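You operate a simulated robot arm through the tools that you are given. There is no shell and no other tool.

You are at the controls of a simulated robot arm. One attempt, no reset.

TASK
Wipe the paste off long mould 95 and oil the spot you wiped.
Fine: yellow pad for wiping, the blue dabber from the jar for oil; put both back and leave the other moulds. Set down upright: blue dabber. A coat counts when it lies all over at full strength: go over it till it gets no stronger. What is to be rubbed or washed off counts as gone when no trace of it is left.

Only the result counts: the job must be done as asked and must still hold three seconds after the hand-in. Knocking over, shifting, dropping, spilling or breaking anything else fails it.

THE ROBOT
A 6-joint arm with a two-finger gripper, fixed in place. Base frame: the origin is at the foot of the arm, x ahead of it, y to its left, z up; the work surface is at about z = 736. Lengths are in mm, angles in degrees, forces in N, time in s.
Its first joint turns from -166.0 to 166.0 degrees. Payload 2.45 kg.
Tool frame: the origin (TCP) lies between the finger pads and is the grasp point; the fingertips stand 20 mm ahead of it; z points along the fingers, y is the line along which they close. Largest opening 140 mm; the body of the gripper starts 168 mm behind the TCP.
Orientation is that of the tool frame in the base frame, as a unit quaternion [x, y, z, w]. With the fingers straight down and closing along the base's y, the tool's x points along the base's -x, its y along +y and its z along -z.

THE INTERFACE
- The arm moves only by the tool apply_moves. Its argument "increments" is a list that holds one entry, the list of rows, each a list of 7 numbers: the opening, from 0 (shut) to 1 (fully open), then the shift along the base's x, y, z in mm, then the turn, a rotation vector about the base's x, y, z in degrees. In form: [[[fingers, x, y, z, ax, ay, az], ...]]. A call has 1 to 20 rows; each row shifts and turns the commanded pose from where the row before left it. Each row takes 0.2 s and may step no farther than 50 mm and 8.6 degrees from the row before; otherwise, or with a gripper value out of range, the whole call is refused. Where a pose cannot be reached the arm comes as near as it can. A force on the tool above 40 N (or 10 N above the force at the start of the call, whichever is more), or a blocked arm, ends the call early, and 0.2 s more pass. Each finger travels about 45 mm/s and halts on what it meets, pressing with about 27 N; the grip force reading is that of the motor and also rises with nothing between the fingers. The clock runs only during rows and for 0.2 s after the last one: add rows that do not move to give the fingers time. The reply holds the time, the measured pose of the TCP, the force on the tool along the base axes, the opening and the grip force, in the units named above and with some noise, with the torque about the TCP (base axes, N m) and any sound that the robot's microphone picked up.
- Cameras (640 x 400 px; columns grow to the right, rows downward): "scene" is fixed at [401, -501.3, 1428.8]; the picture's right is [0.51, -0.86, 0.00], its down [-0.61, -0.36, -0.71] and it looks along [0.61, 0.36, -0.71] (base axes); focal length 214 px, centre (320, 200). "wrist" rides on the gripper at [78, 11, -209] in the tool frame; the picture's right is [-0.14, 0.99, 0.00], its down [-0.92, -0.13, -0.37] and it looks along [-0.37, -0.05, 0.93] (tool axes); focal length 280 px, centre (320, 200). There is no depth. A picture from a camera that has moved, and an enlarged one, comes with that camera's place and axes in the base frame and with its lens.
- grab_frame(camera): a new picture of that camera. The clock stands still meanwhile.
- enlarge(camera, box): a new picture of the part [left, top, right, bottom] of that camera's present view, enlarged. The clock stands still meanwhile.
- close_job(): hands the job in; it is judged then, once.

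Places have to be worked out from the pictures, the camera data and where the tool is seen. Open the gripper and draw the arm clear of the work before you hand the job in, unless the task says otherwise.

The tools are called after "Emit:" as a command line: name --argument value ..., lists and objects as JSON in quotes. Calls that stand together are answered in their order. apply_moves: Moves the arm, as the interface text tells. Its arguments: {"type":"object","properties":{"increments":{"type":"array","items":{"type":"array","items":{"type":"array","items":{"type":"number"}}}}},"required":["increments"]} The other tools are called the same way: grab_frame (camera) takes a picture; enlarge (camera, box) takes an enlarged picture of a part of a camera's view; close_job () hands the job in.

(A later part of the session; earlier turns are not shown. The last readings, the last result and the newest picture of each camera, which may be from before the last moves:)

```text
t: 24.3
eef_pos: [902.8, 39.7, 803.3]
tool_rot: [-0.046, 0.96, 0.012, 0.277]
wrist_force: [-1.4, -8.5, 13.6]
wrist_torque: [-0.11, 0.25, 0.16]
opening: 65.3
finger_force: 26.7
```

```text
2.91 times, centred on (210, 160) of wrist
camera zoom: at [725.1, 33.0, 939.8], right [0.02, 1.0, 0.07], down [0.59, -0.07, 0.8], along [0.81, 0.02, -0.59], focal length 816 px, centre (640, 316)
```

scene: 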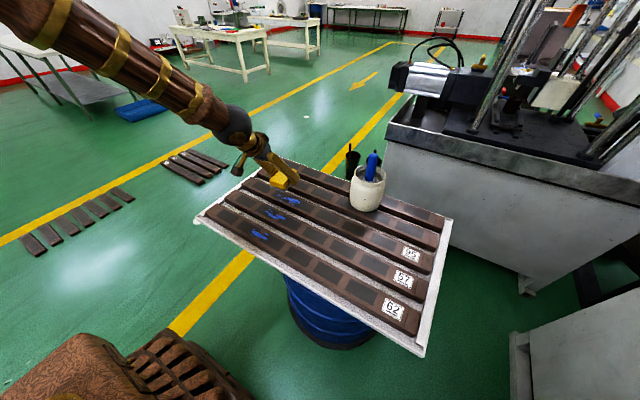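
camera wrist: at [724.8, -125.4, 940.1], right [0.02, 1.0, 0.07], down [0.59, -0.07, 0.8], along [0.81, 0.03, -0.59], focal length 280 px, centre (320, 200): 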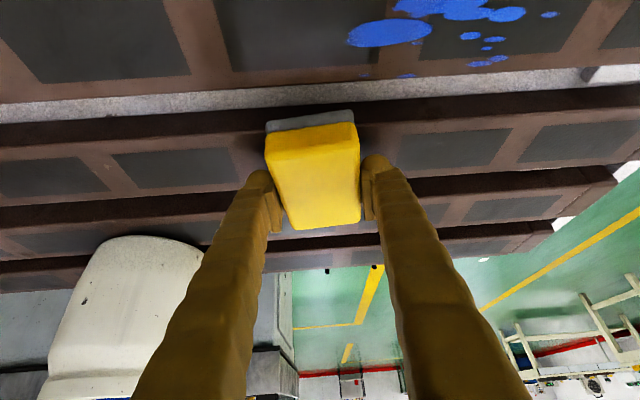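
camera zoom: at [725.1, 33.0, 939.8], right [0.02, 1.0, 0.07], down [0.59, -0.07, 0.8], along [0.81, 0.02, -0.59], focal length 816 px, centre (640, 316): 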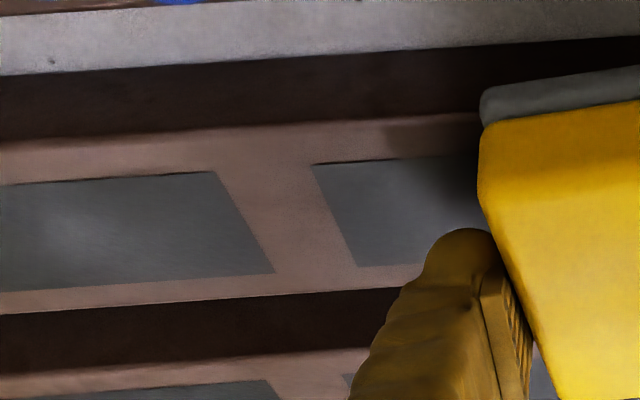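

No blue is visible on 95. I'll lift off and inspect the whole spot from above.

Emit:
apply_moves --increments '[[[0.2, 0, 0, 15, 0, 0, 0], [0.2, -5, 0, 30, 0, 0, 0], [0.2, -10, 0, 40, 0, 0, 0], [0.2, -10, 0, 35, 0, 0, 0], [0.2, 0, 0, 0, 0, 0, 0]]]'

Emit:
grab_frame --camera "wrist"

Emit:
enlarge --camera "scene" --box '[250, 170, 330, 230]'

```text
t: 25.5
eef_pos: [877.4, 38.6, 919.0]
tool_rot: [-0.044, 0.96, 0.012, 0.278]
wrist_force: [-1.8, 0.4, 0.4]
wrist_torque: [0.05, 0.01, 0.01]
opening: 65.6
finger_force: 27.3
out of reach, approached as far as the arm can: row 2
```

```text
taken
camera wrist: at [699.8, 31.9, 1055.1], right [0.02, 1.0, 0.07], down [0.59, -0.07, 0.8], along [0.81, 0.02, -0.59], focal length 280 px, centre (320, 200)
```

wrist: 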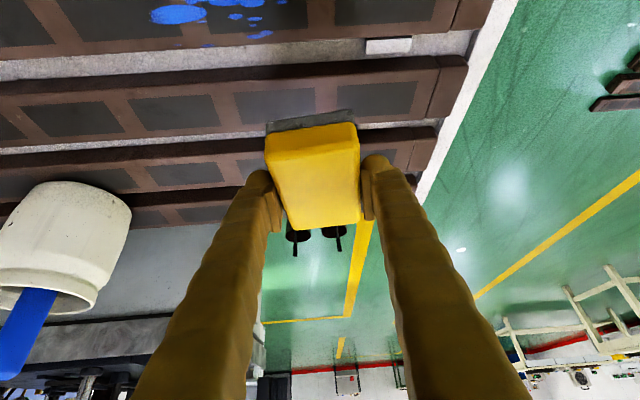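

```text
6.67 times, centred on (290, 200) of scene
camera zoom: at [401.0, -501.3, 1428.8], right [0.51, -0.86, 0.0], down [-0.61, -0.36, -0.71], along [0.61, 0.36, -0.71], focal length 1430 px, centre (520, 200)
```

zoom: 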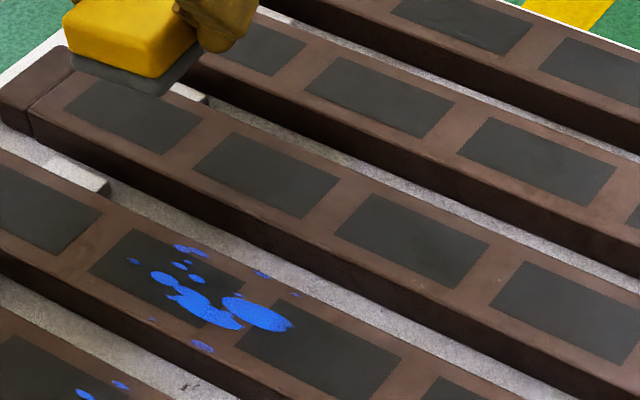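

Mould 95 looks clean in the scene view. I'll zoom in with the wrist camera to be sure no trace is left.

Emit:
enlarge --camera "wrist" --box '[100, 60, 360, 170]'

Emit:
enlarge --camera "scene" --box '[262, 182, 312, 217]'

```text
2.46 times, centred on (230, 115) of wrist
camera zoom: at [699.8, 31.9, 1055.1], right [0.02, 1.0, 0.07], down [0.59, -0.07, 0.8], along [0.81, 0.02, -0.59], focal length 690 px, centre (542, 409)
```

zoom: 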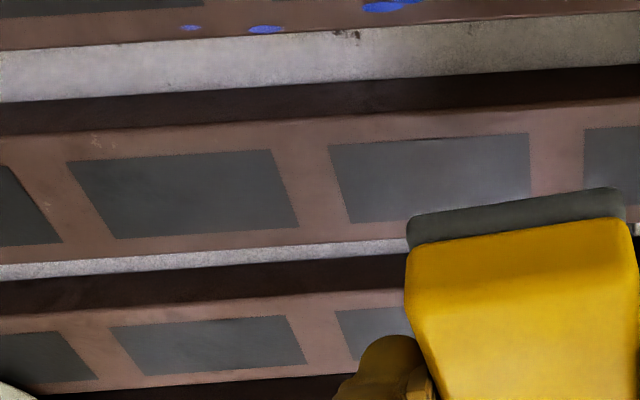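

```text
11.43 times, centred on (287, 200) of scene
camera zoom: at [401.0, -501.3, 1428.8], right [0.51, -0.86, 0.0], down [-0.61, -0.36, -0.71], along [0.61, 0.36, -0.71], focal length 2451 px, centre (697, 206)
```

zoom: 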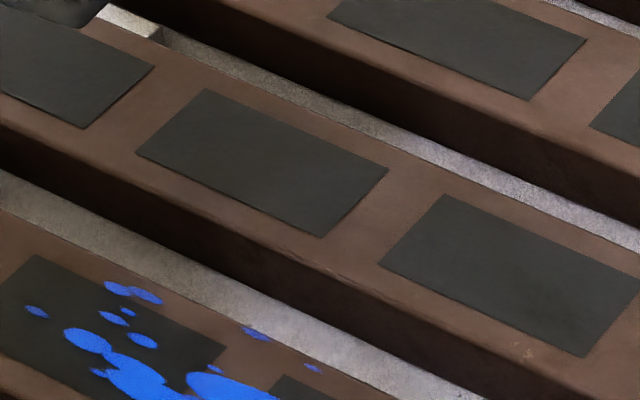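

No trace is visible. For safety I'll do one last medium-pressure pass back over the spot on the way to returning the pad.

Emit:
apply_moves --increments '[[[0.2, 10, 0, -35, 0, 0, 0], [0.2, 10, 0, -40, 0, 0, 0], [0.2, 5, 0, -30, 0, 0, 0], [0.2, 0, 0, -10, 0, 0, 0], [0.2, 0, 0, -3, 0, 0, 0], [0.2, 0, 0, -1.5, 0, 0, 0], [0.2, 0, 0, 0, 0, 0, 0]]]'

```text
t: 27.1
eef_pos: [904.1, 39.7, 807.0]
tool_rot: [-0.045, 0.96, 0.012, 0.277]
wrist_force: [1.3, 0.3, -1.3]
wrist_torque: [0.0, -0.01, -0.01]
opening: 65.7
finger_force: 27.0
out of reach, approached as far as the arm can: row 3, 4
```

The arm reports a reach hiccup at rows 3–4 and sits at z≈807 with no contact. I'll read again before pressing.

Emit:
apply_moves --increments '[[[0.2, 0, 0, 0, 0, 0, 0], [0.2, 0, 0, 0, 0, 0, 0]]]'

```text
t: 27.7
eef_pos: [904.4, 39.3, 806.2]
tool_rot: [-0.046, 0.96, 0.012, 0.277]
wrist_force: [0.6, 0.0, -0.8]
wrist_torque: [0.02, 0.01, -0.03]
opening: 65.5
finger_force: 26.5
```

The arm is stable at z≈806.5. I'll ease down to contact.

Emit:
apply_moves --increments '[[[0.2, 0, 0, -1.5, 0, 0, 0], [0.2, 0, 0, 0, 0, 0, 0]]]'

Emit:
apply_moves --increments '[[[0.2, 0, 0, -1, 0, 0, 0], [0.2, 0, 0, 0, 0, 0, 0]]]'

```text
t: 28.3
eef_pos: [903.2, 40.0, 806.4]
tool_rot: [-0.045, 0.96, 0.012, 0.276]
wrist_force: [-0.2, -0.5, -1.2]
wrist_torque: [0.01, 0.0, -0.02]
opening: 65.2
finger_force: 26.5
```

```text
t: 28.9
eef_pos: [904.2, 39.3, 804.3]
tool_rot: [-0.046, 0.96, 0.012, 0.277]
wrist_force: [0.5, 0.2, -1.7]
wrist_torque: [0.02, -0.01, -0.01]
opening: 65.1
finger_force: 27.3
```

Emit:
apply_moves --increments '[[[0.2, 0, 0, -1, 0, 0, 0], [0.2, 0, 0, 0, 0, 0, 0]]]'

```text
t: 29.5
eef_pos: [904.1, 38.7, 805.4]
tool_rot: [-0.044, 0.96, 0.013, 0.278]
wrist_force: [-2.6, -4.0, 16.2]
wrist_torque: [-0.1, 0.31, 0.04]
opening: 65.5
finger_force: 27.0
```

Contact is at 16 N. I'll sweep back along −y over the whole spot.

Emit:
apply_moves --increments '[[[0.2, 0, -12, 0, 0, 0, 0], [0.2, 0, -18, 0, 0, 0, 0], [0.2, 0, -18, 0, 0, 0, 0], [0.2, 0, -18, 0, 0, 0, 0], [0.2, 0, -18, 0, 0, 0, 0], [0.2, 0, -18, 0, 0, 0, 0], [0.2, 0, -18, 0, 0, 0, 0], [0.2, 0, -18, 0, 0, 0, 0], [0.2, 0, -18, 0, 0, 0, 0]]]'

Emit:
enlarge --camera "wrist" --box '[240, 80, 560, 240]'

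```text
t: 30.8
eef_pos: [906.2, -41.4, 804.9]
tool_rot: [-0.045, 0.96, 0.013, 0.277]
wrist_force: [1.4, 0.2, 2.9]
wrist_torque: [-0.19, 0.12, 0.05]
opening: 65.6
finger_force: 27.2
stopped in row 6: the force on the tool passed its limit at 42 N (the readings are from after the stop); the commanded pose is now the measured one
```

```text
2.00 times, centred on (400, 160) of wrist
camera zoom: at [727.2, -48.9, 939.7], right [0.02, 1.0, 0.07], down [0.59, -0.07, 0.8], along [0.81, 0.03, -0.59], focal length 561 px, centre (160, 280)
```

zoom: 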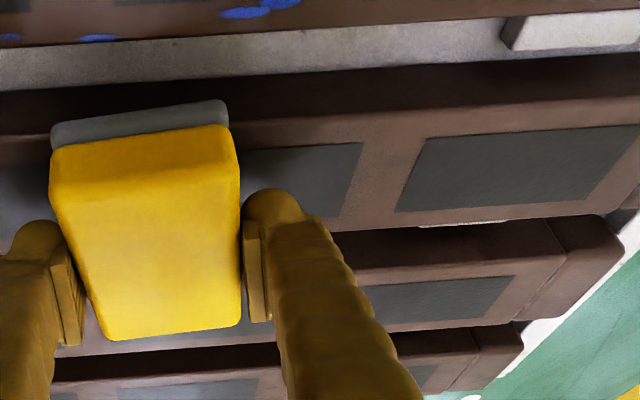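

It halted mid-pass again at the force limit; contact is now light. I'll finish the pass to y≈−120 with the light contact, correcting x slightly.

Emit:
apply_moves --increments '[[[0.2, -1, -10, 0, 0, 0, 0], [0.2, -1, -15, 0, 0, 0, 0], [0.2, -1, -15, 0, 0, 0, 0], [0.2, 0, -15, 0, 0, 0, 0], [0.2, 0, -15, 0, 0, 0, 0], [0.2, 0, -10, 0, 0, 0, 0]]]'

Emit:
enlarge --camera "wrist" --box '[240, 80, 560, 240]'

```text
t: 32.2
eef_pos: [902.5, -123.4, 804.1]
tool_rot: [-0.046, 0.959, 0.013, 0.279]
wrist_force: [-0.5, 14.7, 22.4]
wrist_torque: [0.11, 0.48, -0.24]
opening: 65.3
finger_force: 26.9
```

```text
2.00 times, centred on (400, 160) of wrist
camera zoom: at [723.8, -128.8, 939.5], right [0.02, 1.0, 0.07], down [0.59, -0.07, 0.8], along [0.81, 0.03, -0.59], focal length 561 px, centre (160, 280)
```

zoom: 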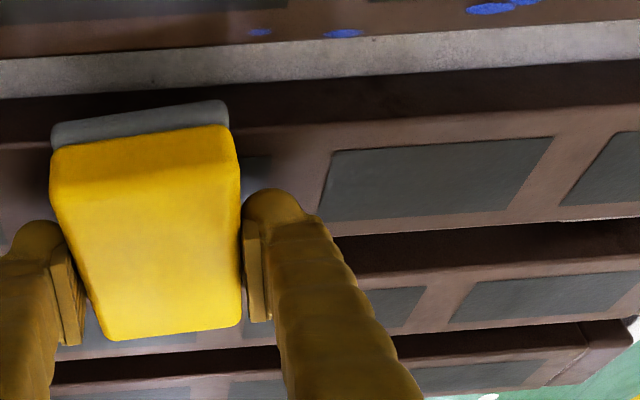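

The spot is clean over its full length. Now I'll lift the pad and carry it back along the safe path to hover above its old place.

Emit:
apply_moves --increments '[[[0.2, 0, 0, 10, 0, 0, 0], [0.2, -5, 0, 35, 0, 0, 0], [0.2, -10, 0, 40, 0, 0, 0], [0.2, -10, -9, 20, 0, 0, 0], [0.2, 0, -40, 0, 0, 0, 0], [0.2, 0, -40, 0, 0, 0, 0], [0.2, 0, -40, 0, 0, 0, 0], [0.2, 0, -40, 0, 0, 0, 0], [0.2, 0, -40, 0, 0, 0, 0], [0.2, 0, -40, 0, 0, 0, 0], [0.2, 0, -40, 0, 0, 0, 0], [0.2, 0, -40, 0, 0, 0, 0], [0.2, 0, -40, 0, 0, 0, 0], [0.2, 0, 0, 0, 0, 0, 0], [0.2, 0, 0, 0, 0, 0, 0]]]'

Emit:
grab_frame --camera "wrist"

```text
t: 35.4
eef_pos: [876.5, -490.3, 908.5]
tool_rot: [-0.046, 0.959, 0.013, 0.278]
wrist_force: [-0.1, -0.2, -1.2]
wrist_torque: [0.01, 0.0, -0.01]
opening: 65.4
finger_force: 27.4
```

```text
taken
camera wrist: at [698.2, -497.2, 1043.9], right [0.02, 1.0, 0.07], down [0.59, -0.07, 0.8], along [0.81, 0.03, -0.59], focal length 280 px, centre (320, 200)
```

wrist: 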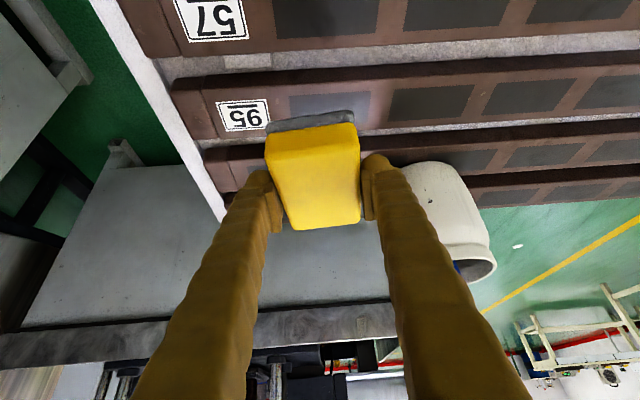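

Now forward over the pad's old place, then down to just above contact.

Emit:
apply_moves --increments '[[[0.2, 45, 0, 0, 0, 0, 0], [0.2, 45, 0, 0, 0, 0, 0], [0.2, 45, 0, 0, 0, 0, 0], [0.2, 46, 0, 0, 0, 0, 0], [0.2, 0, 0, -30, 0, 0, 0], [0.2, 0, 0, -35, 0, 0, 0], [0.2, 0, 0, -25, 0, 0, 0], [0.2, 0, 0, 0, 0, 0, 0], [0.2, 0, 0, 0, 0, 0, 0]]]'

Emit:
grab_frame --camera "wrist"

Emit:
enlarge --camera "scene" --box '[360, 160, 460, 240]'

```text
t: 37.4
eef_pos: [1061.2, -492.2, 818.5]
tool_rot: [-0.046, 0.959, 0.013, 0.278]
wrist_force: [-0.1, 0.5, -1.5]
wrist_torque: [0.02, 0.02, -0.02]
opening: 65.3
finger_force: 27.0
```

```text
taken
camera wrist: at [882.5, -498.1, 954.5], right [0.02, 1.0, 0.07], down [0.59, -0.07, 0.8], along [0.81, 0.03, -0.59], focal length 280 px, centre (320, 200)
```

wrist: 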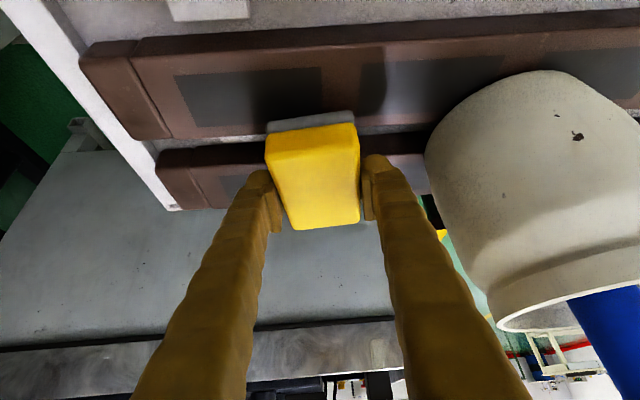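

```text
5.00 times, centred on (410, 200) of scene
camera zoom: at [401.0, -501.3, 1428.8], right [0.51, -0.86, 0.0], down [-0.61, -0.36, -0.71], along [0.61, 0.36, -0.71], focal length 1072 px, centre (-130, 200)
```

zoom: 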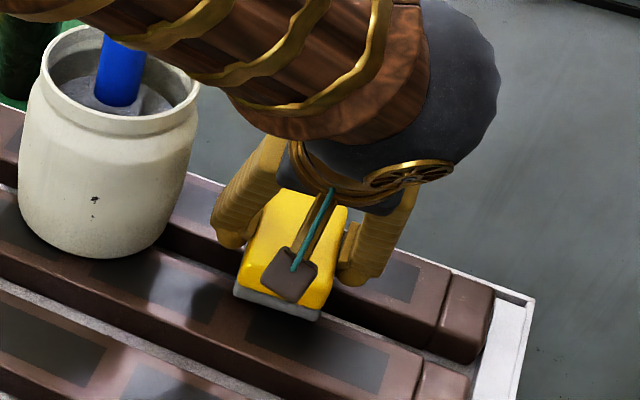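

From the precise camera pose, I'm 1.4 mm ahead in x, 1.3 mm off in y and 14 mm high compared with the pick pose. I'll correct and lower gently to contact.

Emit:
apply_moves --increments '[[[0.2, -1.4, 1.3, -6, 0, 0, 0], [0.2, 0, 0, -4, 0, 0, 0], [0.2, 0, 0, -2, 0, 0, 0], [0.2, 0, 0, 0, 0, 0, 0]]]'

Emit:
apply_moves --increments '[[[0.2, 0, 0, -1, 0, 0, 0], [0.2, 0, 0, 0, 0, 0, 0]]]'

```text
t: 38.4
eef_pos: [1057.9, -490.6, 807.3]
tool_rot: [-0.046, 0.959, 0.013, 0.278]
wrist_force: [-0.1, 0.4, -0.5]
wrist_torque: [-0.01, 0.05, 0.0]
opening: 65.2
finger_force: 26.8
```

```text
t: 39.0
eef_pos: [1057.0, -489.6, 806.4]
tool_rot: [-0.045, 0.959, 0.013, 0.279]
wrist_force: [-0.2, -0.3, -0.7]
wrist_torque: [-0.01, 0.0, -0.01]
opening: 65.4
finger_force: 27.4
```

Emit:
apply_moves --increments '[[[0.2, 0, 0, -1, 0, 0, 0], [0.2, 0, 0, 0, 0, 0, 0]]]'

```text
t: 39.6
eef_pos: [1057.3, -489.3, 805.3]
tool_rot: [-0.046, 0.96, 0.013, 0.277]
wrist_force: [0.0, -0.7, 0.3]
wrist_torque: [-0.04, 0.02, -0.02]
opening: 65.2
finger_force: 27.0
```

The pad is not yet pressing, so I'll ease down one more millimetre.

Emit:
apply_moves --increments '[[[0.2, 0, 0, -0.7, 0, 0, 0], [0.2, 0, 0, 0, 0, 0, 0]]]'

Emit:
grab_frame --camera "wrist"

```text
t: 40.2
eef_pos: [1058.4, -490.4, 804.4]
tool_rot: [-0.045, 0.959, 0.012, 0.279]
wrist_force: [-1.9, 5.4, 11.2]
wrist_torque: [-0.15, 0.22, -0.05]
opening: 65.4
finger_force: 27.2
```

```text
taken
camera wrist: at [879.2, -496.8, 940.0], right [0.02, 1.0, 0.07], down [0.59, -0.07, 0.8], along [0.81, 0.03, -0.59], focal length 280 px, centre (320, 200)
```

wrist: 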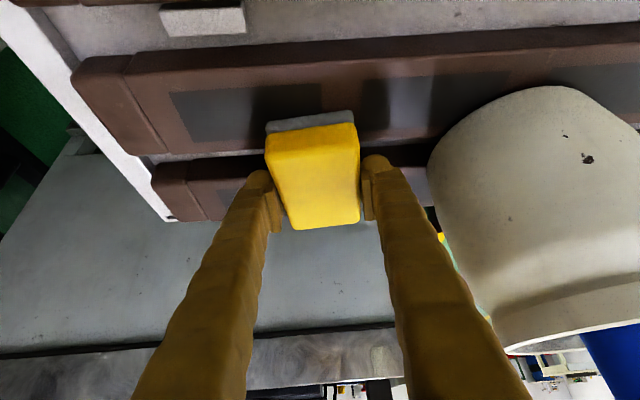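

The pad is seated with 11 N. I'll release to the same narrow opening so the jar stays clear, then rise straight up.

Emit:
apply_moves --increments '[[[0.2, 0, 0, 0.4, 0, 0, 0], [0.5, 0, 0, 0, 0, 0, 0], [0.68, 0, 0, 0, 0, 0, 0], [0.68, 0, 0, 0, 0, 0, 0], [0.68, 0, 0, 0, 0, 0, 0]]]'

Emit:
apply_moves --increments '[[[0.68, 0, 0, 15, 0, 0, 0], [0.68, 0, 0, 30, 0, 0, 0], [0.68, 0, 0, 40, 0, 0, 0], [0.68, 0, 0, 20, 0, 0, 0], [0.68, 0, 0, 0, 0, 0, 0]]]'

Emit:
grab_frame --camera "wrist"

Emit:
enlarge --camera "scene" --box '[340, 140, 460, 240]'

```text
t: 41.4
eef_pos: [1057.8, -488.9, 803.8]
tool_rot: [-0.045, 0.96, 0.012, 0.277]
wrist_force: [-0.8, -0.3, 0.1]
wrist_torque: [-0.01, 0.0, -0.01]
opening: 95.3
finger_force: 0.1
```

```text
t: 42.6
eef_pos: [1057.0, -491.1, 909.5]
tool_rot: [-0.045, 0.959, 0.013, 0.278]
wrist_force: [0.0, -0.1, 0.7]
wrist_torque: [0.02, 0.02, 0.0]
opening: 94.9
finger_force: 0.0
```

```text
taken
camera wrist: at [878.3, -496.2, 1044.2], right [0.02, 1.0, 0.07], down [0.59, -0.07, 0.8], along [0.81, 0.03, -0.59], focal length 280 px, centre (320, 200)
```

wrist: 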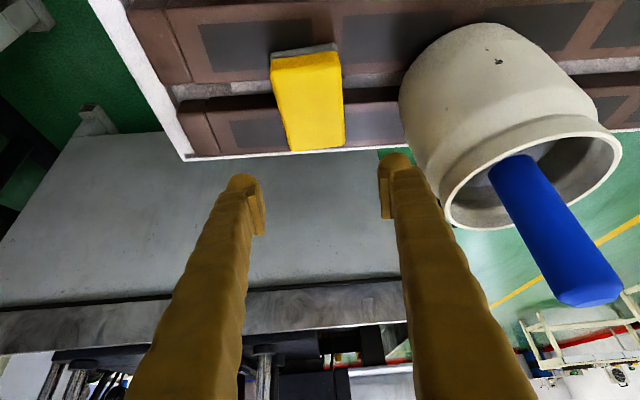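

```text
4.00 times, centred on (400, 190) of scene
camera zoom: at [401.0, -501.3, 1428.8], right [0.51, -0.86, 0.0], down [-0.61, -0.36, -0.71], along [0.61, 0.36, -0.71], focal length 858 px, centre (0, 240)
```

zoom: 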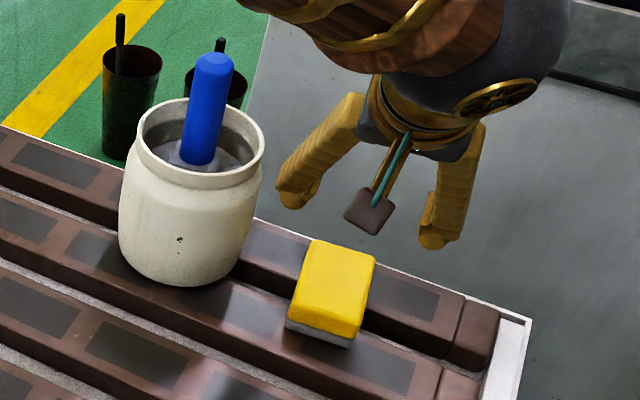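

The pad is back in place and the jar untouched. Next is the dabber. I'll test the reach at the height needed to lift it clear of the jar (TCP z≈1115), with this same tilt.

Emit:
apply_moves --increments '[[[0.68, -3, 0, 42, 0, 0, 0], [0.68, 0, 0, 42, 0, 0, 0], [0.68, 0, 0, 42, 0, 0, 0], [0.68, 0, 0, 42, 0, 0, 0], [0.68, 0, 0, 42, 0, 0, 0], [0.68, 0, 0, 0, 0, 0, 0]]]'

Emit:
grab_frame --camera "wrist"

```text
t: 44.0
eef_pos: [1055.0, -493.9, 1121.3]
tool_rot: [-0.047, 0.959, 0.013, 0.278]
wrist_force: [0.2, -0.4, 0.2]
wrist_torque: [-0.01, 0.0, 0.03]
opening: 95.0
finger_force: 0.1
```

```text
taken
camera wrist: at [876.6, -499.1, 1256.9], right [0.02, 1.0, 0.07], down [0.59, -0.07, 0.8], along [0.81, 0.03, -0.59], focal length 280 px, centre (320, 200)
```

wrist: 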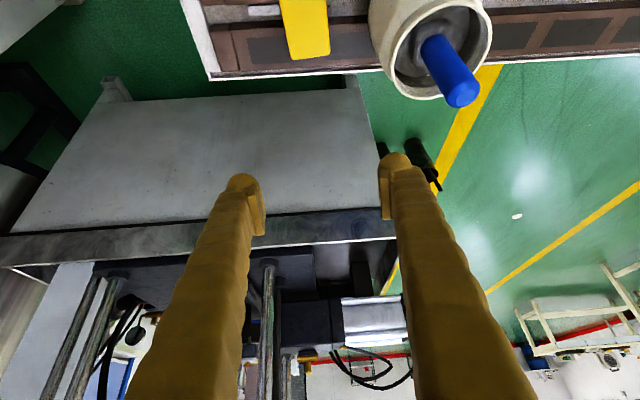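

Reach is fine up there. I'll zoom into the jar and dabber from this vantage to locate the handle axis and see the head.

Emit:
enlarge --camera "wrist" --box '[360, 0, 510, 110]'

Emit:
enlarge --camera "scene" --box '[340, 145, 395, 215]'

```text
3.64 times, centred on (435, 55) of wrist
camera zoom: at [876.6, -499.1, 1256.9], right [0.02, 1.0, 0.07], down [0.59, -0.07, 0.8], along [0.81, 0.03, -0.59], focal length 1020 px, centre (-98, 727)
```

zoom: 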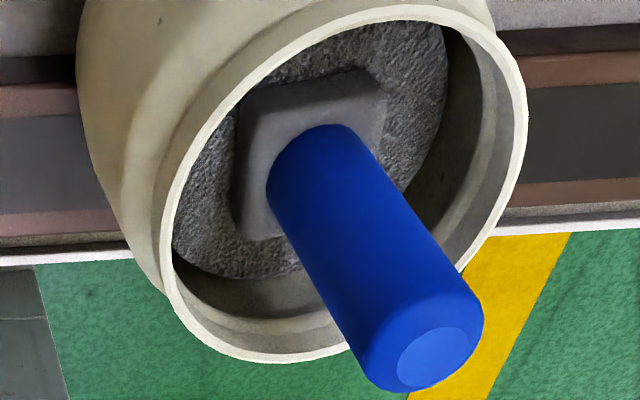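

```text
5.71 times, centred on (368, 180) of scene
camera zoom: at [401.0, -501.3, 1428.8], right [0.51, -0.86, 0.0], down [-0.61, -0.36, -0.71], along [0.61, 0.36, -0.71], focal length 1226 px, centre (49, 314)
```

zoom: 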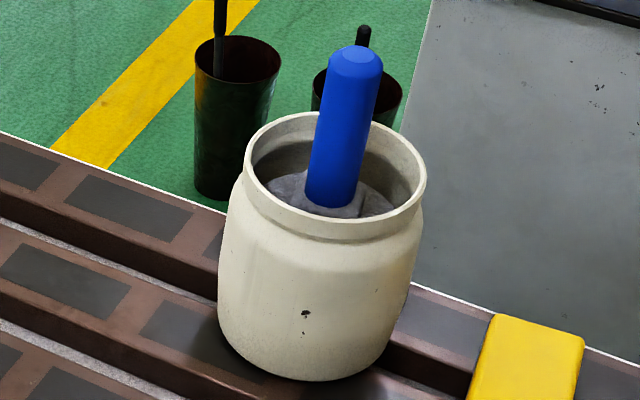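

The dabber's head is a roughly 50 mm square block resting on an oil sponge near the jar mouth. The handle is about 35 mm thick with its axis near (1056, −331) and its top at z≈1003. I'll move behind and above the handle with a narrower opening, lined up along the tool axis.

Emit:
apply_moves --increments '[[[0.6, -25, 20, 0, 0, 0, 0], [0.5, -20, 35, -5, 0, 0, 0], [0.5, -20, 40, -10, 0, 0, 0], [0.5, -12, 40, -15, 0, 0, 0], [0.5, 0, 20, -16, 0, 0, 0], [0.5, 0, 0, 0, 0, 0, 0], [0.5, 0, 0, 0, 0, 0, 0]]]'

Emit:
grab_frame --camera "wrist"

Emit:
enlarge --camera "scene" --box '[320, 120, 440, 220]'

```text
t: 45.6
eef_pos: [977.8, -336.2, 1075.3]
tool_rot: [-0.045, 0.959, 0.012, 0.278]
wrist_force: [0.9, 0.4, 0.2]
wrist_torque: [0.0, -0.04, 0.02]
opening: 70.0
finger_force: 0.1
```

```text
taken
camera wrist: at [798.8, -342.7, 1211.7], right [0.02, 1.0, 0.07], down [0.59, -0.07, 0.8], along [0.81, 0.03, -0.59], focal length 280 px, centre (320, 200)
```

wrist: 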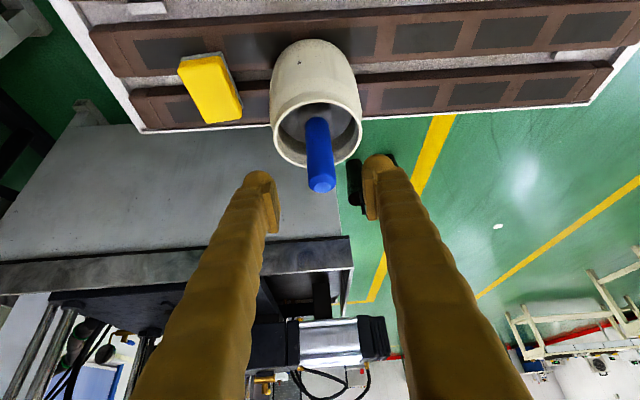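

```text
4.00 times, centred on (380, 170) of scene
camera zoom: at [401.0, -501.3, 1428.8], right [0.51, -0.86, 0.0], down [-0.61, -0.36, -0.71], along [0.61, 0.36, -0.71], focal length 858 px, centre (80, 320)
```

zoom: 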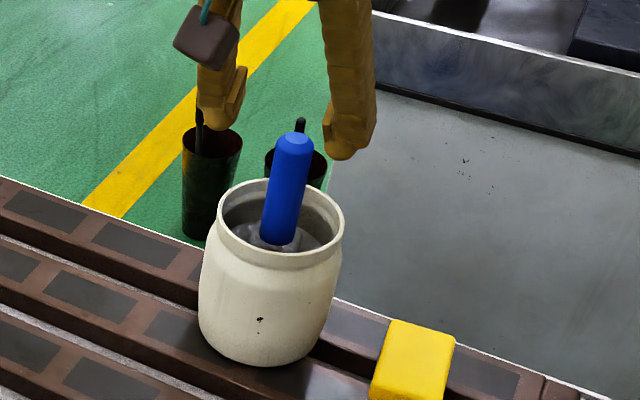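

I'm well placed behind the handle. I'll zoom in to fix the handle axis in y and x before closing in.

Emit:
enlarge --camera "wrist" --box '[250, 80, 400, 220]'

```text
2.86 times, centred on (325, 150) of wrist
camera zoom: at [798.8, -342.7, 1211.7], right [0.02, 1.0, 0.07], down [0.59, -0.07, 0.8], along [0.81, 0.03, -0.59], focal length 801 px, centre (306, 343)
```

zoom: 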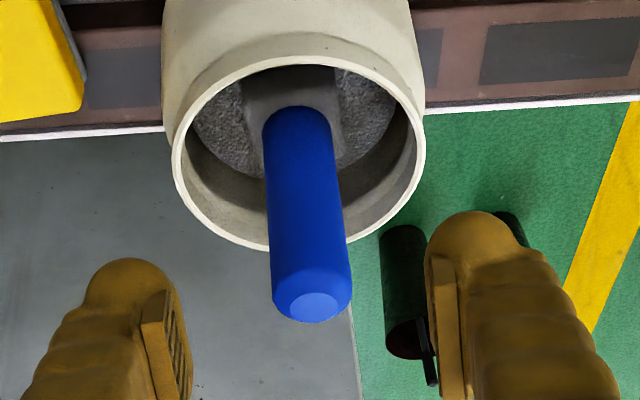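

The handle axis is at about (1057, −330). I'll slide in along the tool axis most of the way, then check centring.

Emit:
apply_moves --increments '[[[0.5, 18, 1.6, -28, 0, 0, 0], [0.5, 18, 1.6, -28, 0, 0, 0], [0.5, 18, 1.6, -28, 0, 0, 0], [0.5, 0, 0, 0, 0, 0, 0], [0.5, 0, 0, 0, 0, 0, 0]]]'

Emit:
grab_frame --camera "wrist"

Emit:
enlarge --camera "scene" --box '[320, 120, 440, 220]'

```text
t: 46.8
eef_pos: [1032.8, -331.5, 990.9]
tool_rot: [-0.046, 0.959, 0.012, 0.278]
wrist_force: [0.2, -0.5, -0.4]
wrist_torque: [-0.03, -0.01, -0.03]
opening: 70.1
finger_force: 0.0
```

```text
taken
camera wrist: at [854.1, -338.0, 1126.1], right [0.02, 1.0, 0.07], down [0.59, -0.07, 0.8], along [0.81, 0.03, -0.59], focal length 280 px, centre (320, 200)
```

wrist: 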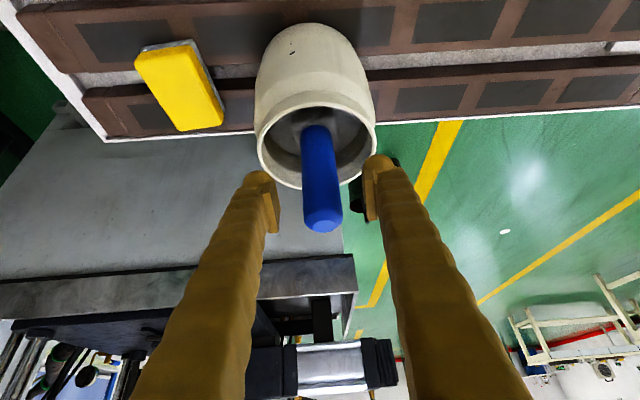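

```text
4.00 times, centred on (380, 170) of scene
camera zoom: at [401.0, -501.3, 1428.8], right [0.51, -0.86, 0.0], down [-0.61, -0.36, -0.71], along [0.61, 0.36, -0.71], focal length 858 px, centre (80, 320)
```

zoom: 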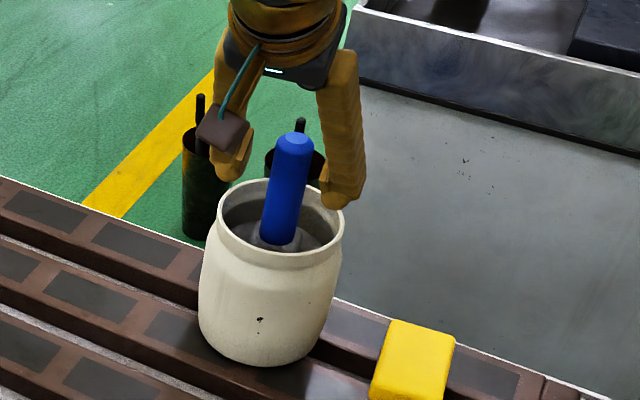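

The handle is centred between the fingers. I'll advance the last 50 mm to the grip point.

Emit:
apply_moves --increments '[[[0.5, 12.5, 1.1, -21, 0, 0, 0], [0.5, 12.5, 1.1, -21, 0, 0, 0], [0.5, 0, 0, 0, 0, 0, 0], [0.5, 0, 0, 0, 0, 0, 0]]]'

Emit:
grab_frame --camera "wrist"

Emit:
enlarge --camera "scene" --box '[320, 120, 440, 220]'

```text
t: 47.8
eef_pos: [1056.9, -328.8, 949.1]
tool_rot: [-0.046, 0.959, 0.012, 0.278]
wrist_force: [-0.5, 0.8, 0.8]
wrist_torque: [0.04, 0.02, -0.03]
opening: 70.2
finger_force: 0.0
```

```text
taken
camera wrist: at [878.4, -334.8, 1084.4], right [0.02, 1.0, 0.07], down [0.59, -0.07, 0.8], along [0.81, 0.03, -0.59], focal length 280 px, centre (320, 200)
```

wrist: 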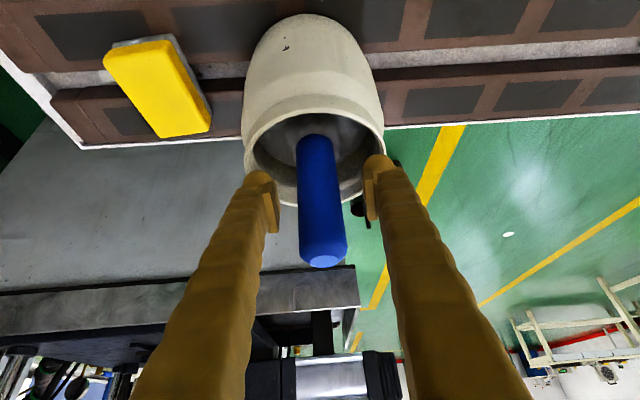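

```text
4.00 times, centred on (380, 170) of scene
camera zoom: at [401.0, -501.3, 1428.8], right [0.51, -0.86, 0.0], down [-0.61, -0.36, -0.71], along [0.61, 0.36, -0.71], focal length 858 px, centre (80, 320)
```

zoom: 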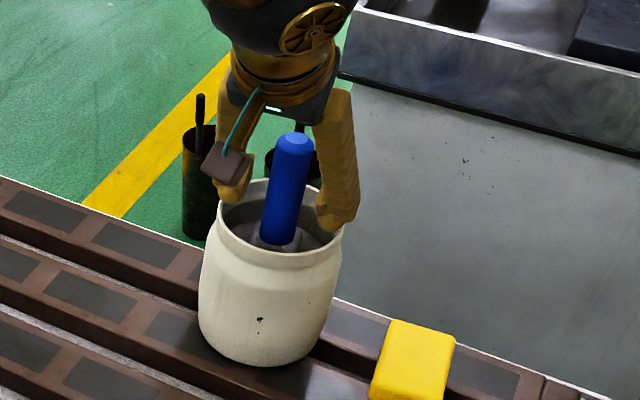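

The handle is centred at the grip point to within a millimetre. I'll close on it.

Emit:
apply_moves --increments '[[[0.4, 0, 0, 0, 0, 0, 0], [0.3, 0, 0, 0, 0, 0, 0], [0.15, 0, 0, 0, 0, 0, 0], [0.1, 0, 0, 0, 0, 0, 0], [0.1, 0, 0, 0, 0, 0, 0]]]'

Emit:
grab_frame --camera "wrist"

```text
t: 49.0
eef_pos: [1056.6, -328.3, 949.9]
tool_rot: [-0.046, 0.959, 0.013, 0.278]
wrist_force: [-0.3, -1.8, 1.4]
wrist_torque: [-0.11, -0.03, -0.01]
opening: 32.6
finger_force: 26.9
```

```text
taken
camera wrist: at [878.3, -334.9, 1084.6], right [0.02, 1.0, 0.07], down [0.59, -0.07, 0.8], along [0.81, 0.03, -0.59], focal length 280 px, centre (320, 200)
```

wrist: 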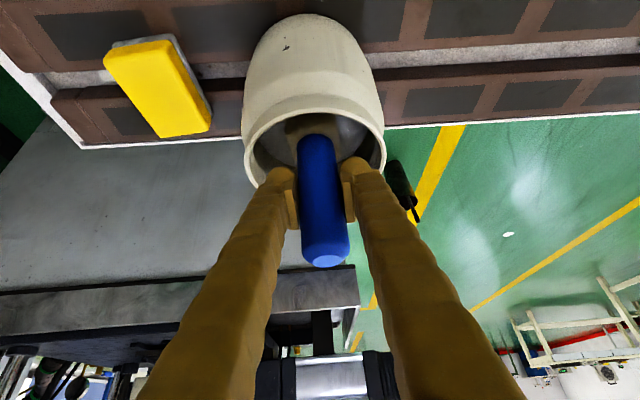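

The handle is gripped at 32.6 mm with 27 N; the pick pose has its camera at (878.3, −334.9, 1084.6). I'll lift straight up slowly and look at the dabber.

Emit:
apply_moves --increments '[[[0.1, 0, 0, 6, 0, 0, 0], [0.1, 0, 0, 12, 0, 0, 0], [0.1, 0, 0, 20, 0, 0, 0], [0.1, 0, 0, 30, 0, 0, 0], [0.1, 0, 0, 40, 0, 0, 0], [0.1, 0, 0, 0, 0, 0, 0]]]'

Emit:
grab_frame --camera "wrist"

Emit:
enlarge --camera "scene" --box '[320, 100, 440, 220]'

```text
t: 50.4
eef_pos: [1057.1, -327.8, 1054.8]
tool_rot: [-0.045, 0.96, 0.012, 0.278]
wrist_force: [0.2, -0.7, -1.4]
wrist_torque: [0.03, -0.01, 0.01]
opening: 32.4
finger_force: 26.5
```

```text
taken
camera wrist: at [878.1, -334.3, 1190.6], right [0.02, 1.0, 0.07], down [0.59, -0.07, 0.8], along [0.81, 0.03, -0.59], focal length 280 px, centre (320, 200)
```

wrist: 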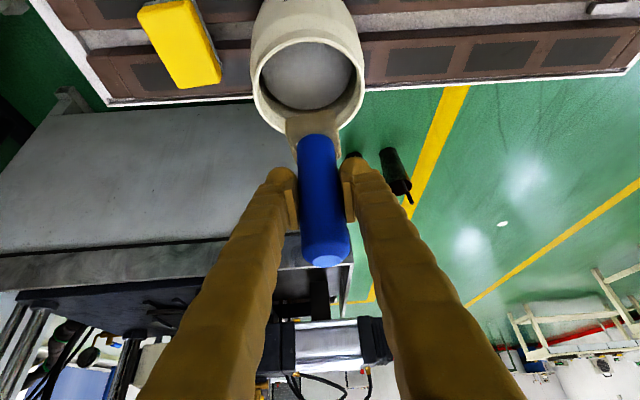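

```text
3.33 times, centred on (380, 160) of scene
camera zoom: at [401.0, -501.3, 1428.8], right [0.51, -0.86, 0.0], down [-0.61, -0.36, -0.71], along [0.61, 0.36, -0.71], focal length 715 px, centre (120, 333)
```

zoom: 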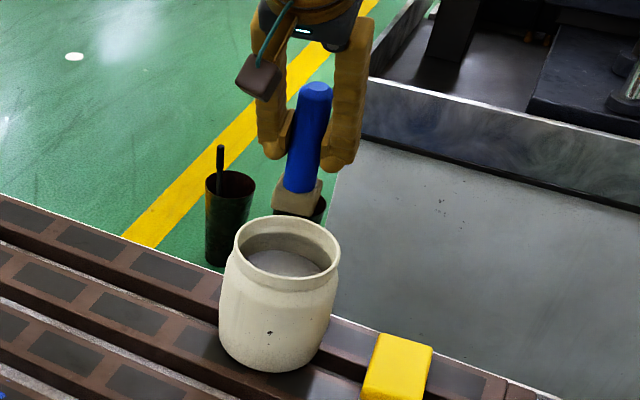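

The dabber came out cleanly and the jar stands still. I'll zoom in on the head to see its shape and lower face.

Emit:
enlarge --camera "wrist" --box '[250, 90, 390, 270]'

Emit:
enlarge --camera "scene" --box '[350, 120, 400, 170]'

```text
2.22 times, centred on (320, 180) of wrist
camera zoom: at [878.1, -334.3, 1190.6], right [0.02, 1.0, 0.07], down [0.59, -0.07, 0.8], along [0.81, 0.03, -0.59], focal length 623 px, centre (320, 244)
```

zoom: 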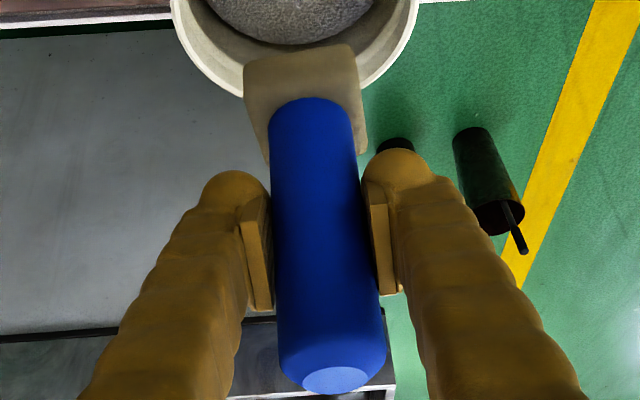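

```text
8.00 times, centred on (375, 145) of scene
camera zoom: at [401.0, -501.3, 1428.8], right [0.51, -0.86, 0.0], down [-0.61, -0.36, -0.71], along [0.61, 0.36, -0.71], focal length 1716 px, centre (-120, 640)
```

zoom: 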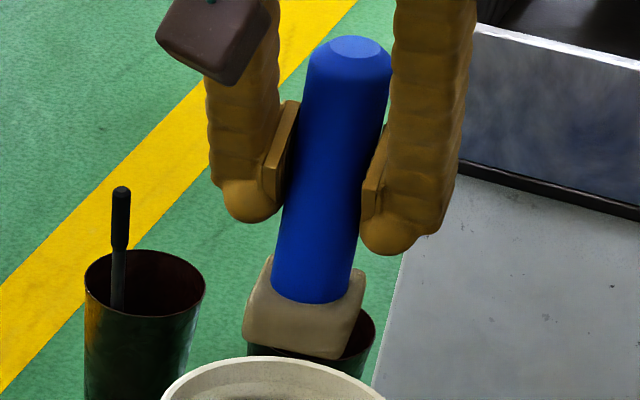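

The block head is about 50 mm square with its bottom about 87 mm below the TCP. I'll back away from the jar at height, then move toward the left end of the wiped spot on mould 95.

Emit:
apply_moves --increments '[[[0.1, -41, 0, 5, 0, 0, 0], [0.1, -41, 0, 0, 0, 0, 0], [0.1, -41, 0, 0, 0, 0, 0], [0.1, -41, 10, 0, 0, 0, 0], [0.1, 0, 40, -10, 0, 0, 0], [0.1, 0, 40, -20, 0, 0, 0], [0.1, 0, 40, -25, 0, 0, 0], [0.1, 0, 40, -25, 0, 0, 0], [0.1, 0, 43, -20, 0, 0, 0], [0.1, 0, 0, 0, 0, 0, 0], [0.1, 0, 0, 0, 0, 0, 0]]]'

Emit:
grab_frame --camera "wrist"

Emit:
enlarge --camera "scene" --box '[230, 120, 390, 240]'

```text
t: 52.8
eef_pos: [888.1, -117.1, 960.5]
tool_rot: [-0.046, 0.96, 0.013, 0.277]
wrist_force: [0.0, -0.1, -0.8]
wrist_torque: [0.0, -0.01, 0.01]
opening: 32.5
finger_force: 26.6
```

```text
taken
camera wrist: at [711.3, -124.0, 1095.6], right [0.02, 1.0, 0.07], down [0.59, -0.07, 0.8], along [0.81, 0.03, -0.59], focal length 280 px, centre (320, 200)
```

wrist: 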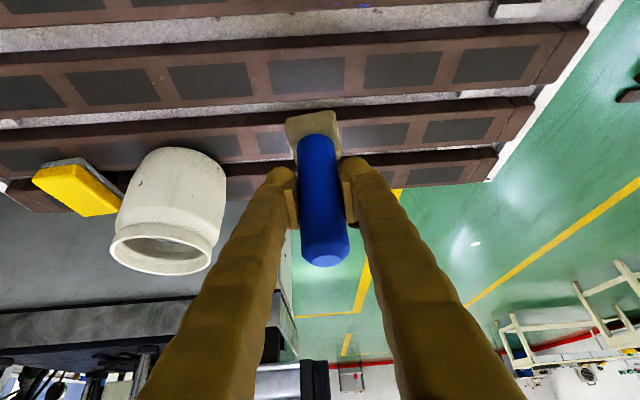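

```text
3.33 times, centred on (310, 180) of scene
camera zoom: at [401.0, -501.3, 1428.8], right [0.51, -0.86, 0.0], down [-0.61, -0.36, -0.71], along [0.61, 0.36, -0.71], focal length 715 px, centre (353, 267)
```

zoom: 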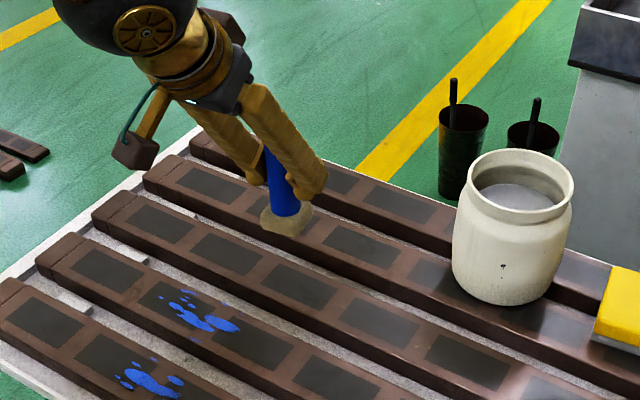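

The dabber hangs upright over the left end of the spot. I'll descend to near contact.

Emit:
apply_moves --increments '[[[0.1, 3, 0, -35, 0, 0, 0], [0.1, 0, 0, -35, 0, 0, 0], [0.1, 0, 0, -18, 0, 0, 0], [0.1, 0, 0, 0, 0, 0, 0]]]'

Emit:
enlarge --camera "scene" --box '[260, 150, 360, 230]'

Emit:
enlarge --camera "wrist" --box '[220, 60, 420, 200]'

```text
t: 53.8
eef_pos: [893.4, -116.3, 872.7]
tool_rot: [-0.046, 0.959, 0.013, 0.278]
wrist_force: [-0.4, -0.1, -0.5]
wrist_torque: [0.03, 0.0, 0.0]
opening: 32.2
finger_force: 27.0
```

```text
5.00 times, centred on (310, 190) of scene
camera zoom: at [401.0, -501.3, 1428.8], right [0.51, -0.86, 0.0], down [-0.61, -0.36, -0.71], along [0.61, 0.36, -0.71], focal length 1072 px, centre (370, 250)
```

zoom: 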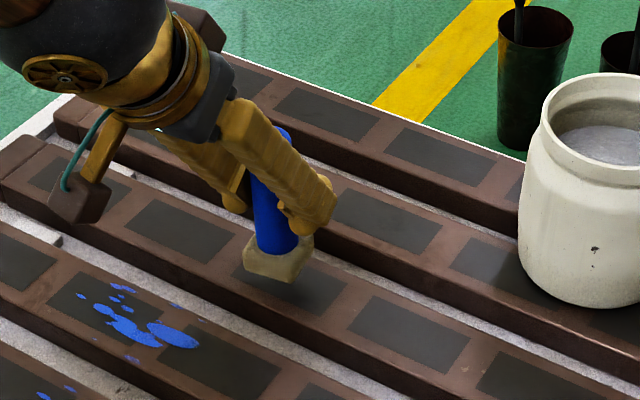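

```text
2.86 times, centred on (320, 130) of wrist
camera zoom: at [715.2, -122.8, 1007.8], right [0.02, 1.0, 0.07], down [0.59, -0.07, 0.8], along [0.81, 0.03, -0.59], focal length 801 px, centre (320, 400)
```

zoom: 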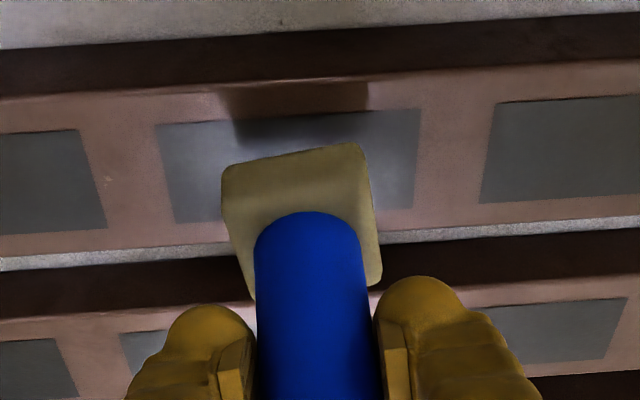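

The head is about 12–15 mm above the mould. I'll ease down and watch for contact.

Emit:
apply_moves --increments '[[[0.1, 0, -2, -5, 0, 0, 0], [0.1, 0, 0, -3, 0, 0, 0], [0.1, 0, 0, 0, 0, 0, 0]]]'

Emit:
apply_moves --increments '[[[0.1, 0, 0, -2, 0, 0, 0], [0.1, 0, 0, 0, 0, 0, 0]]]'

Emit:
apply_moves --increments '[[[0.1, 0, 0, -1.5, 0, 0, 0], [0.1, 0, 0, 0, 0, 0, 0]]]'

```text
t: 54.6
eef_pos: [895.3, -118.7, 865.4]
tool_rot: [-0.045, 0.96, 0.012, 0.277]
wrist_force: [-0.4, 0.6, -1.8]
wrist_torque: [0.01, -0.01, -0.01]
opening: 32.5
finger_force: 27.2
```

```text
t: 55.2
eef_pos: [894.1, -116.5, 862.5]
tool_rot: [-0.046, 0.96, 0.012, 0.278]
wrist_force: [-0.5, 0.4, -1.3]
wrist_torque: [0.0, -0.03, 0.04]
opening: 32.4
finger_force: 27.0
```

```text
t: 55.8
eef_pos: [895.0, -117.6, 860.8]
tool_rot: [-0.046, 0.959, 0.012, 0.278]
wrist_force: [0.7, -0.5, -1.2]
wrist_torque: [-0.01, -0.01, 0.02]
opening: 32.6
finger_force: 26.8
```

Emit:
apply_moves --increments '[[[0.1, 0, 0, -1.5, 0, 0, 0], [0.1, 0, 0, 0, 0, 0, 0]]]'

Emit:
enlarge --camera "scene" --box '[285, 180, 335, 220]'

```text
t: 56.4
eef_pos: [894.4, -117.9, 859.8]
tool_rot: [-0.046, 0.959, 0.012, 0.279]
wrist_force: [-0.6, -0.8, -1.7]
wrist_torque: [-0.02, -0.01, -0.05]
opening: 32.6
finger_force: 26.3
```

```text
10.00 times, centred on (310, 200) of scene
camera zoom: at [401.0, -501.3, 1428.8], right [0.51, -0.86, 0.0], down [-0.61, -0.36, -0.71], along [0.61, 0.36, -0.71], focal length 2145 px, centre (420, 200)
```

zoom: 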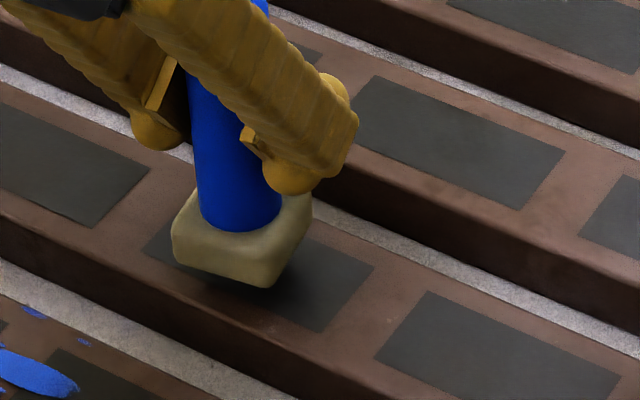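

There's still no contact; a small gap remains. I'll continue down in 1.5 mm steps.

Emit:
apply_moves --increments '[[[0.1, 0, 0, -1.5, 0, 0, 0], [0.1, 0, 0, 0, 0, 0, 0]]]'

Emit:
apply_moves --increments '[[[0.1, 0, 0, -1.5, 0, 0, 0], [0.1, 0, 0, 0, 0, 0, 0]]]'

Emit:
apply_moves --increments '[[[0.1, 0, 0, -1, 0, 0, 0], [0.1, 0, 0, 0, 0, 0, 0]]]'

```text
t: 57.0
eef_pos: [894.6, -116.8, 858.8]
tool_rot: [-0.046, 0.959, 0.013, 0.278]
wrist_force: [0.8, -0.7, -0.8]
wrist_torque: [0.0, 0.0, -0.01]
opening: 32.2
finger_force: 26.6
```

```text
t: 57.6
eef_pos: [894.6, -117.4, 856.8]
tool_rot: [-0.046, 0.959, 0.013, 0.278]
wrist_force: [0.0, -0.3, -0.9]
wrist_torque: [-0.01, 0.05, 0.02]
opening: 32.5
finger_force: 26.6
```

```text
t: 58.2
eef_pos: [895.0, -118.3, 854.1]
tool_rot: [-0.045, 0.959, 0.012, 0.278]
wrist_force: [-0.2, 0.2, -1.2]
wrist_torque: [0.01, -0.03, -0.03]
opening: 32.6
finger_force: 27.6
```

Emit:
apply_moves --increments '[[[0.1, 0, 0, -1, 0, 0, 0], [0.1, 0, 0, 0, 0, 0, 0]]]'

Emit:
enlarge --camera "scene" --box '[285, 180, 335, 220]'

```text
t: 58.8
eef_pos: [894.2, -116.1, 853.8]
tool_rot: [-0.046, 0.959, 0.013, 0.278]
wrist_force: [-0.3, 0.4, -0.3]
wrist_torque: [0.02, 0.01, 0.01]
opening: 32.6
finger_force: 26.4
```

```text
10.00 times, centred on (310, 200) of scene
camera zoom: at [401.0, -501.3, 1428.8], right [0.51, -0.86, 0.0], down [-0.61, -0.36, -0.71], along [0.61, 0.36, -0.71], focal length 2145 px, centre (420, 200)
```

zoom: 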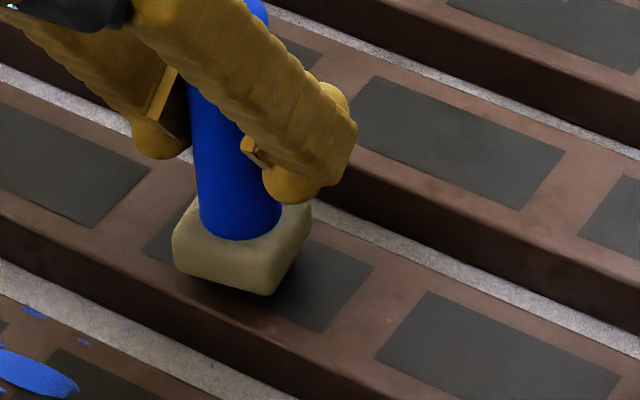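

I can't confirm contact yet (force near zero). I'll keep easing down by 1 mm.

Emit:
apply_moves --increments '[[[0.1, 0, 0, -1, 0, 0, 0], [0.1, 0, 0, 0, 0, 0, 0]]]'

Emit:
apply_moves --increments '[[[0.1, 0, 0, -1, 0, 0, 0], [0.1, 0, 0, 0, 0, 0, 0]]]'

Emit:
apply_moves --increments '[[[0.1, 0, 0, -1, 0, 0, 0], [0.1, 0, 0, 0, 0, 0, 0]]]'

```text
t: 59.4
eef_pos: [894.0, -117.3, 853.0]
tool_rot: [-0.046, 0.959, 0.013, 0.278]
wrist_force: [0.5, -0.6, -1.6]
wrist_torque: [0.03, 0.0, 0.0]
opening: 32.5
finger_force: 27.3
```

```text
t: 60.0
eef_pos: [894.5, -117.3, 853.0]
tool_rot: [-0.046, 0.959, 0.012, 0.278]
wrist_force: [0.1, 0.5, -1.2]
wrist_torque: [0.0, -0.01, -0.04]
opening: 32.4
finger_force: 27.5
```

```text
t: 60.6
eef_pos: [894.4, -117.3, 850.9]
tool_rot: [-0.046, 0.959, 0.012, 0.278]
wrist_force: [-0.2, 0.8, -1.2]
wrist_torque: [0.01, -0.02, 0.01]
opening: 32.5
finger_force: 27.1
```

Emit:
apply_moves --increments '[[[0.1, 0, 0, -1, 0, 0, 0], [0.1, 0, 0, 0, 0, 0, 0]]]'

Emit:
apply_moves --increments '[[[0.1, 0, 0, -1, 0, 0, 0], [0.1, 0, 0, 0, 0, 0, 0]]]'

Emit:
enlarge --camera "scene" --box '[285, 180, 335, 220]'

```text
t: 61.2
eef_pos: [893.7, -117.7, 850.8]
tool_rot: [-0.046, 0.959, 0.013, 0.278]
wrist_force: [-0.3, 0.4, -0.7]
wrist_torque: [0.0, 0.0, -0.02]
opening: 32.4
finger_force: 27.1
```

```text
t: 61.8
eef_pos: [895.6, -117.6, 849.1]
tool_rot: [-0.046, 0.96, 0.013, 0.277]
wrist_force: [0.9, -0.1, -0.7]
wrist_torque: [0.0, -0.01, 0.03]
opening: 32.5
finger_force: 26.9
```

```text
10.00 times, centred on (310, 200) of scene
camera zoom: at [401.0, -501.3, 1428.8], right [0.51, -0.86, 0.0], down [-0.61, -0.36, -0.71], along [0.61, 0.36, -0.71], focal length 2145 px, centre (420, 200)
```

zoom: 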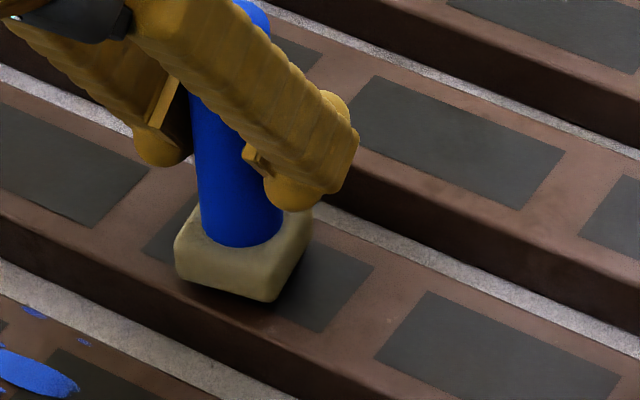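

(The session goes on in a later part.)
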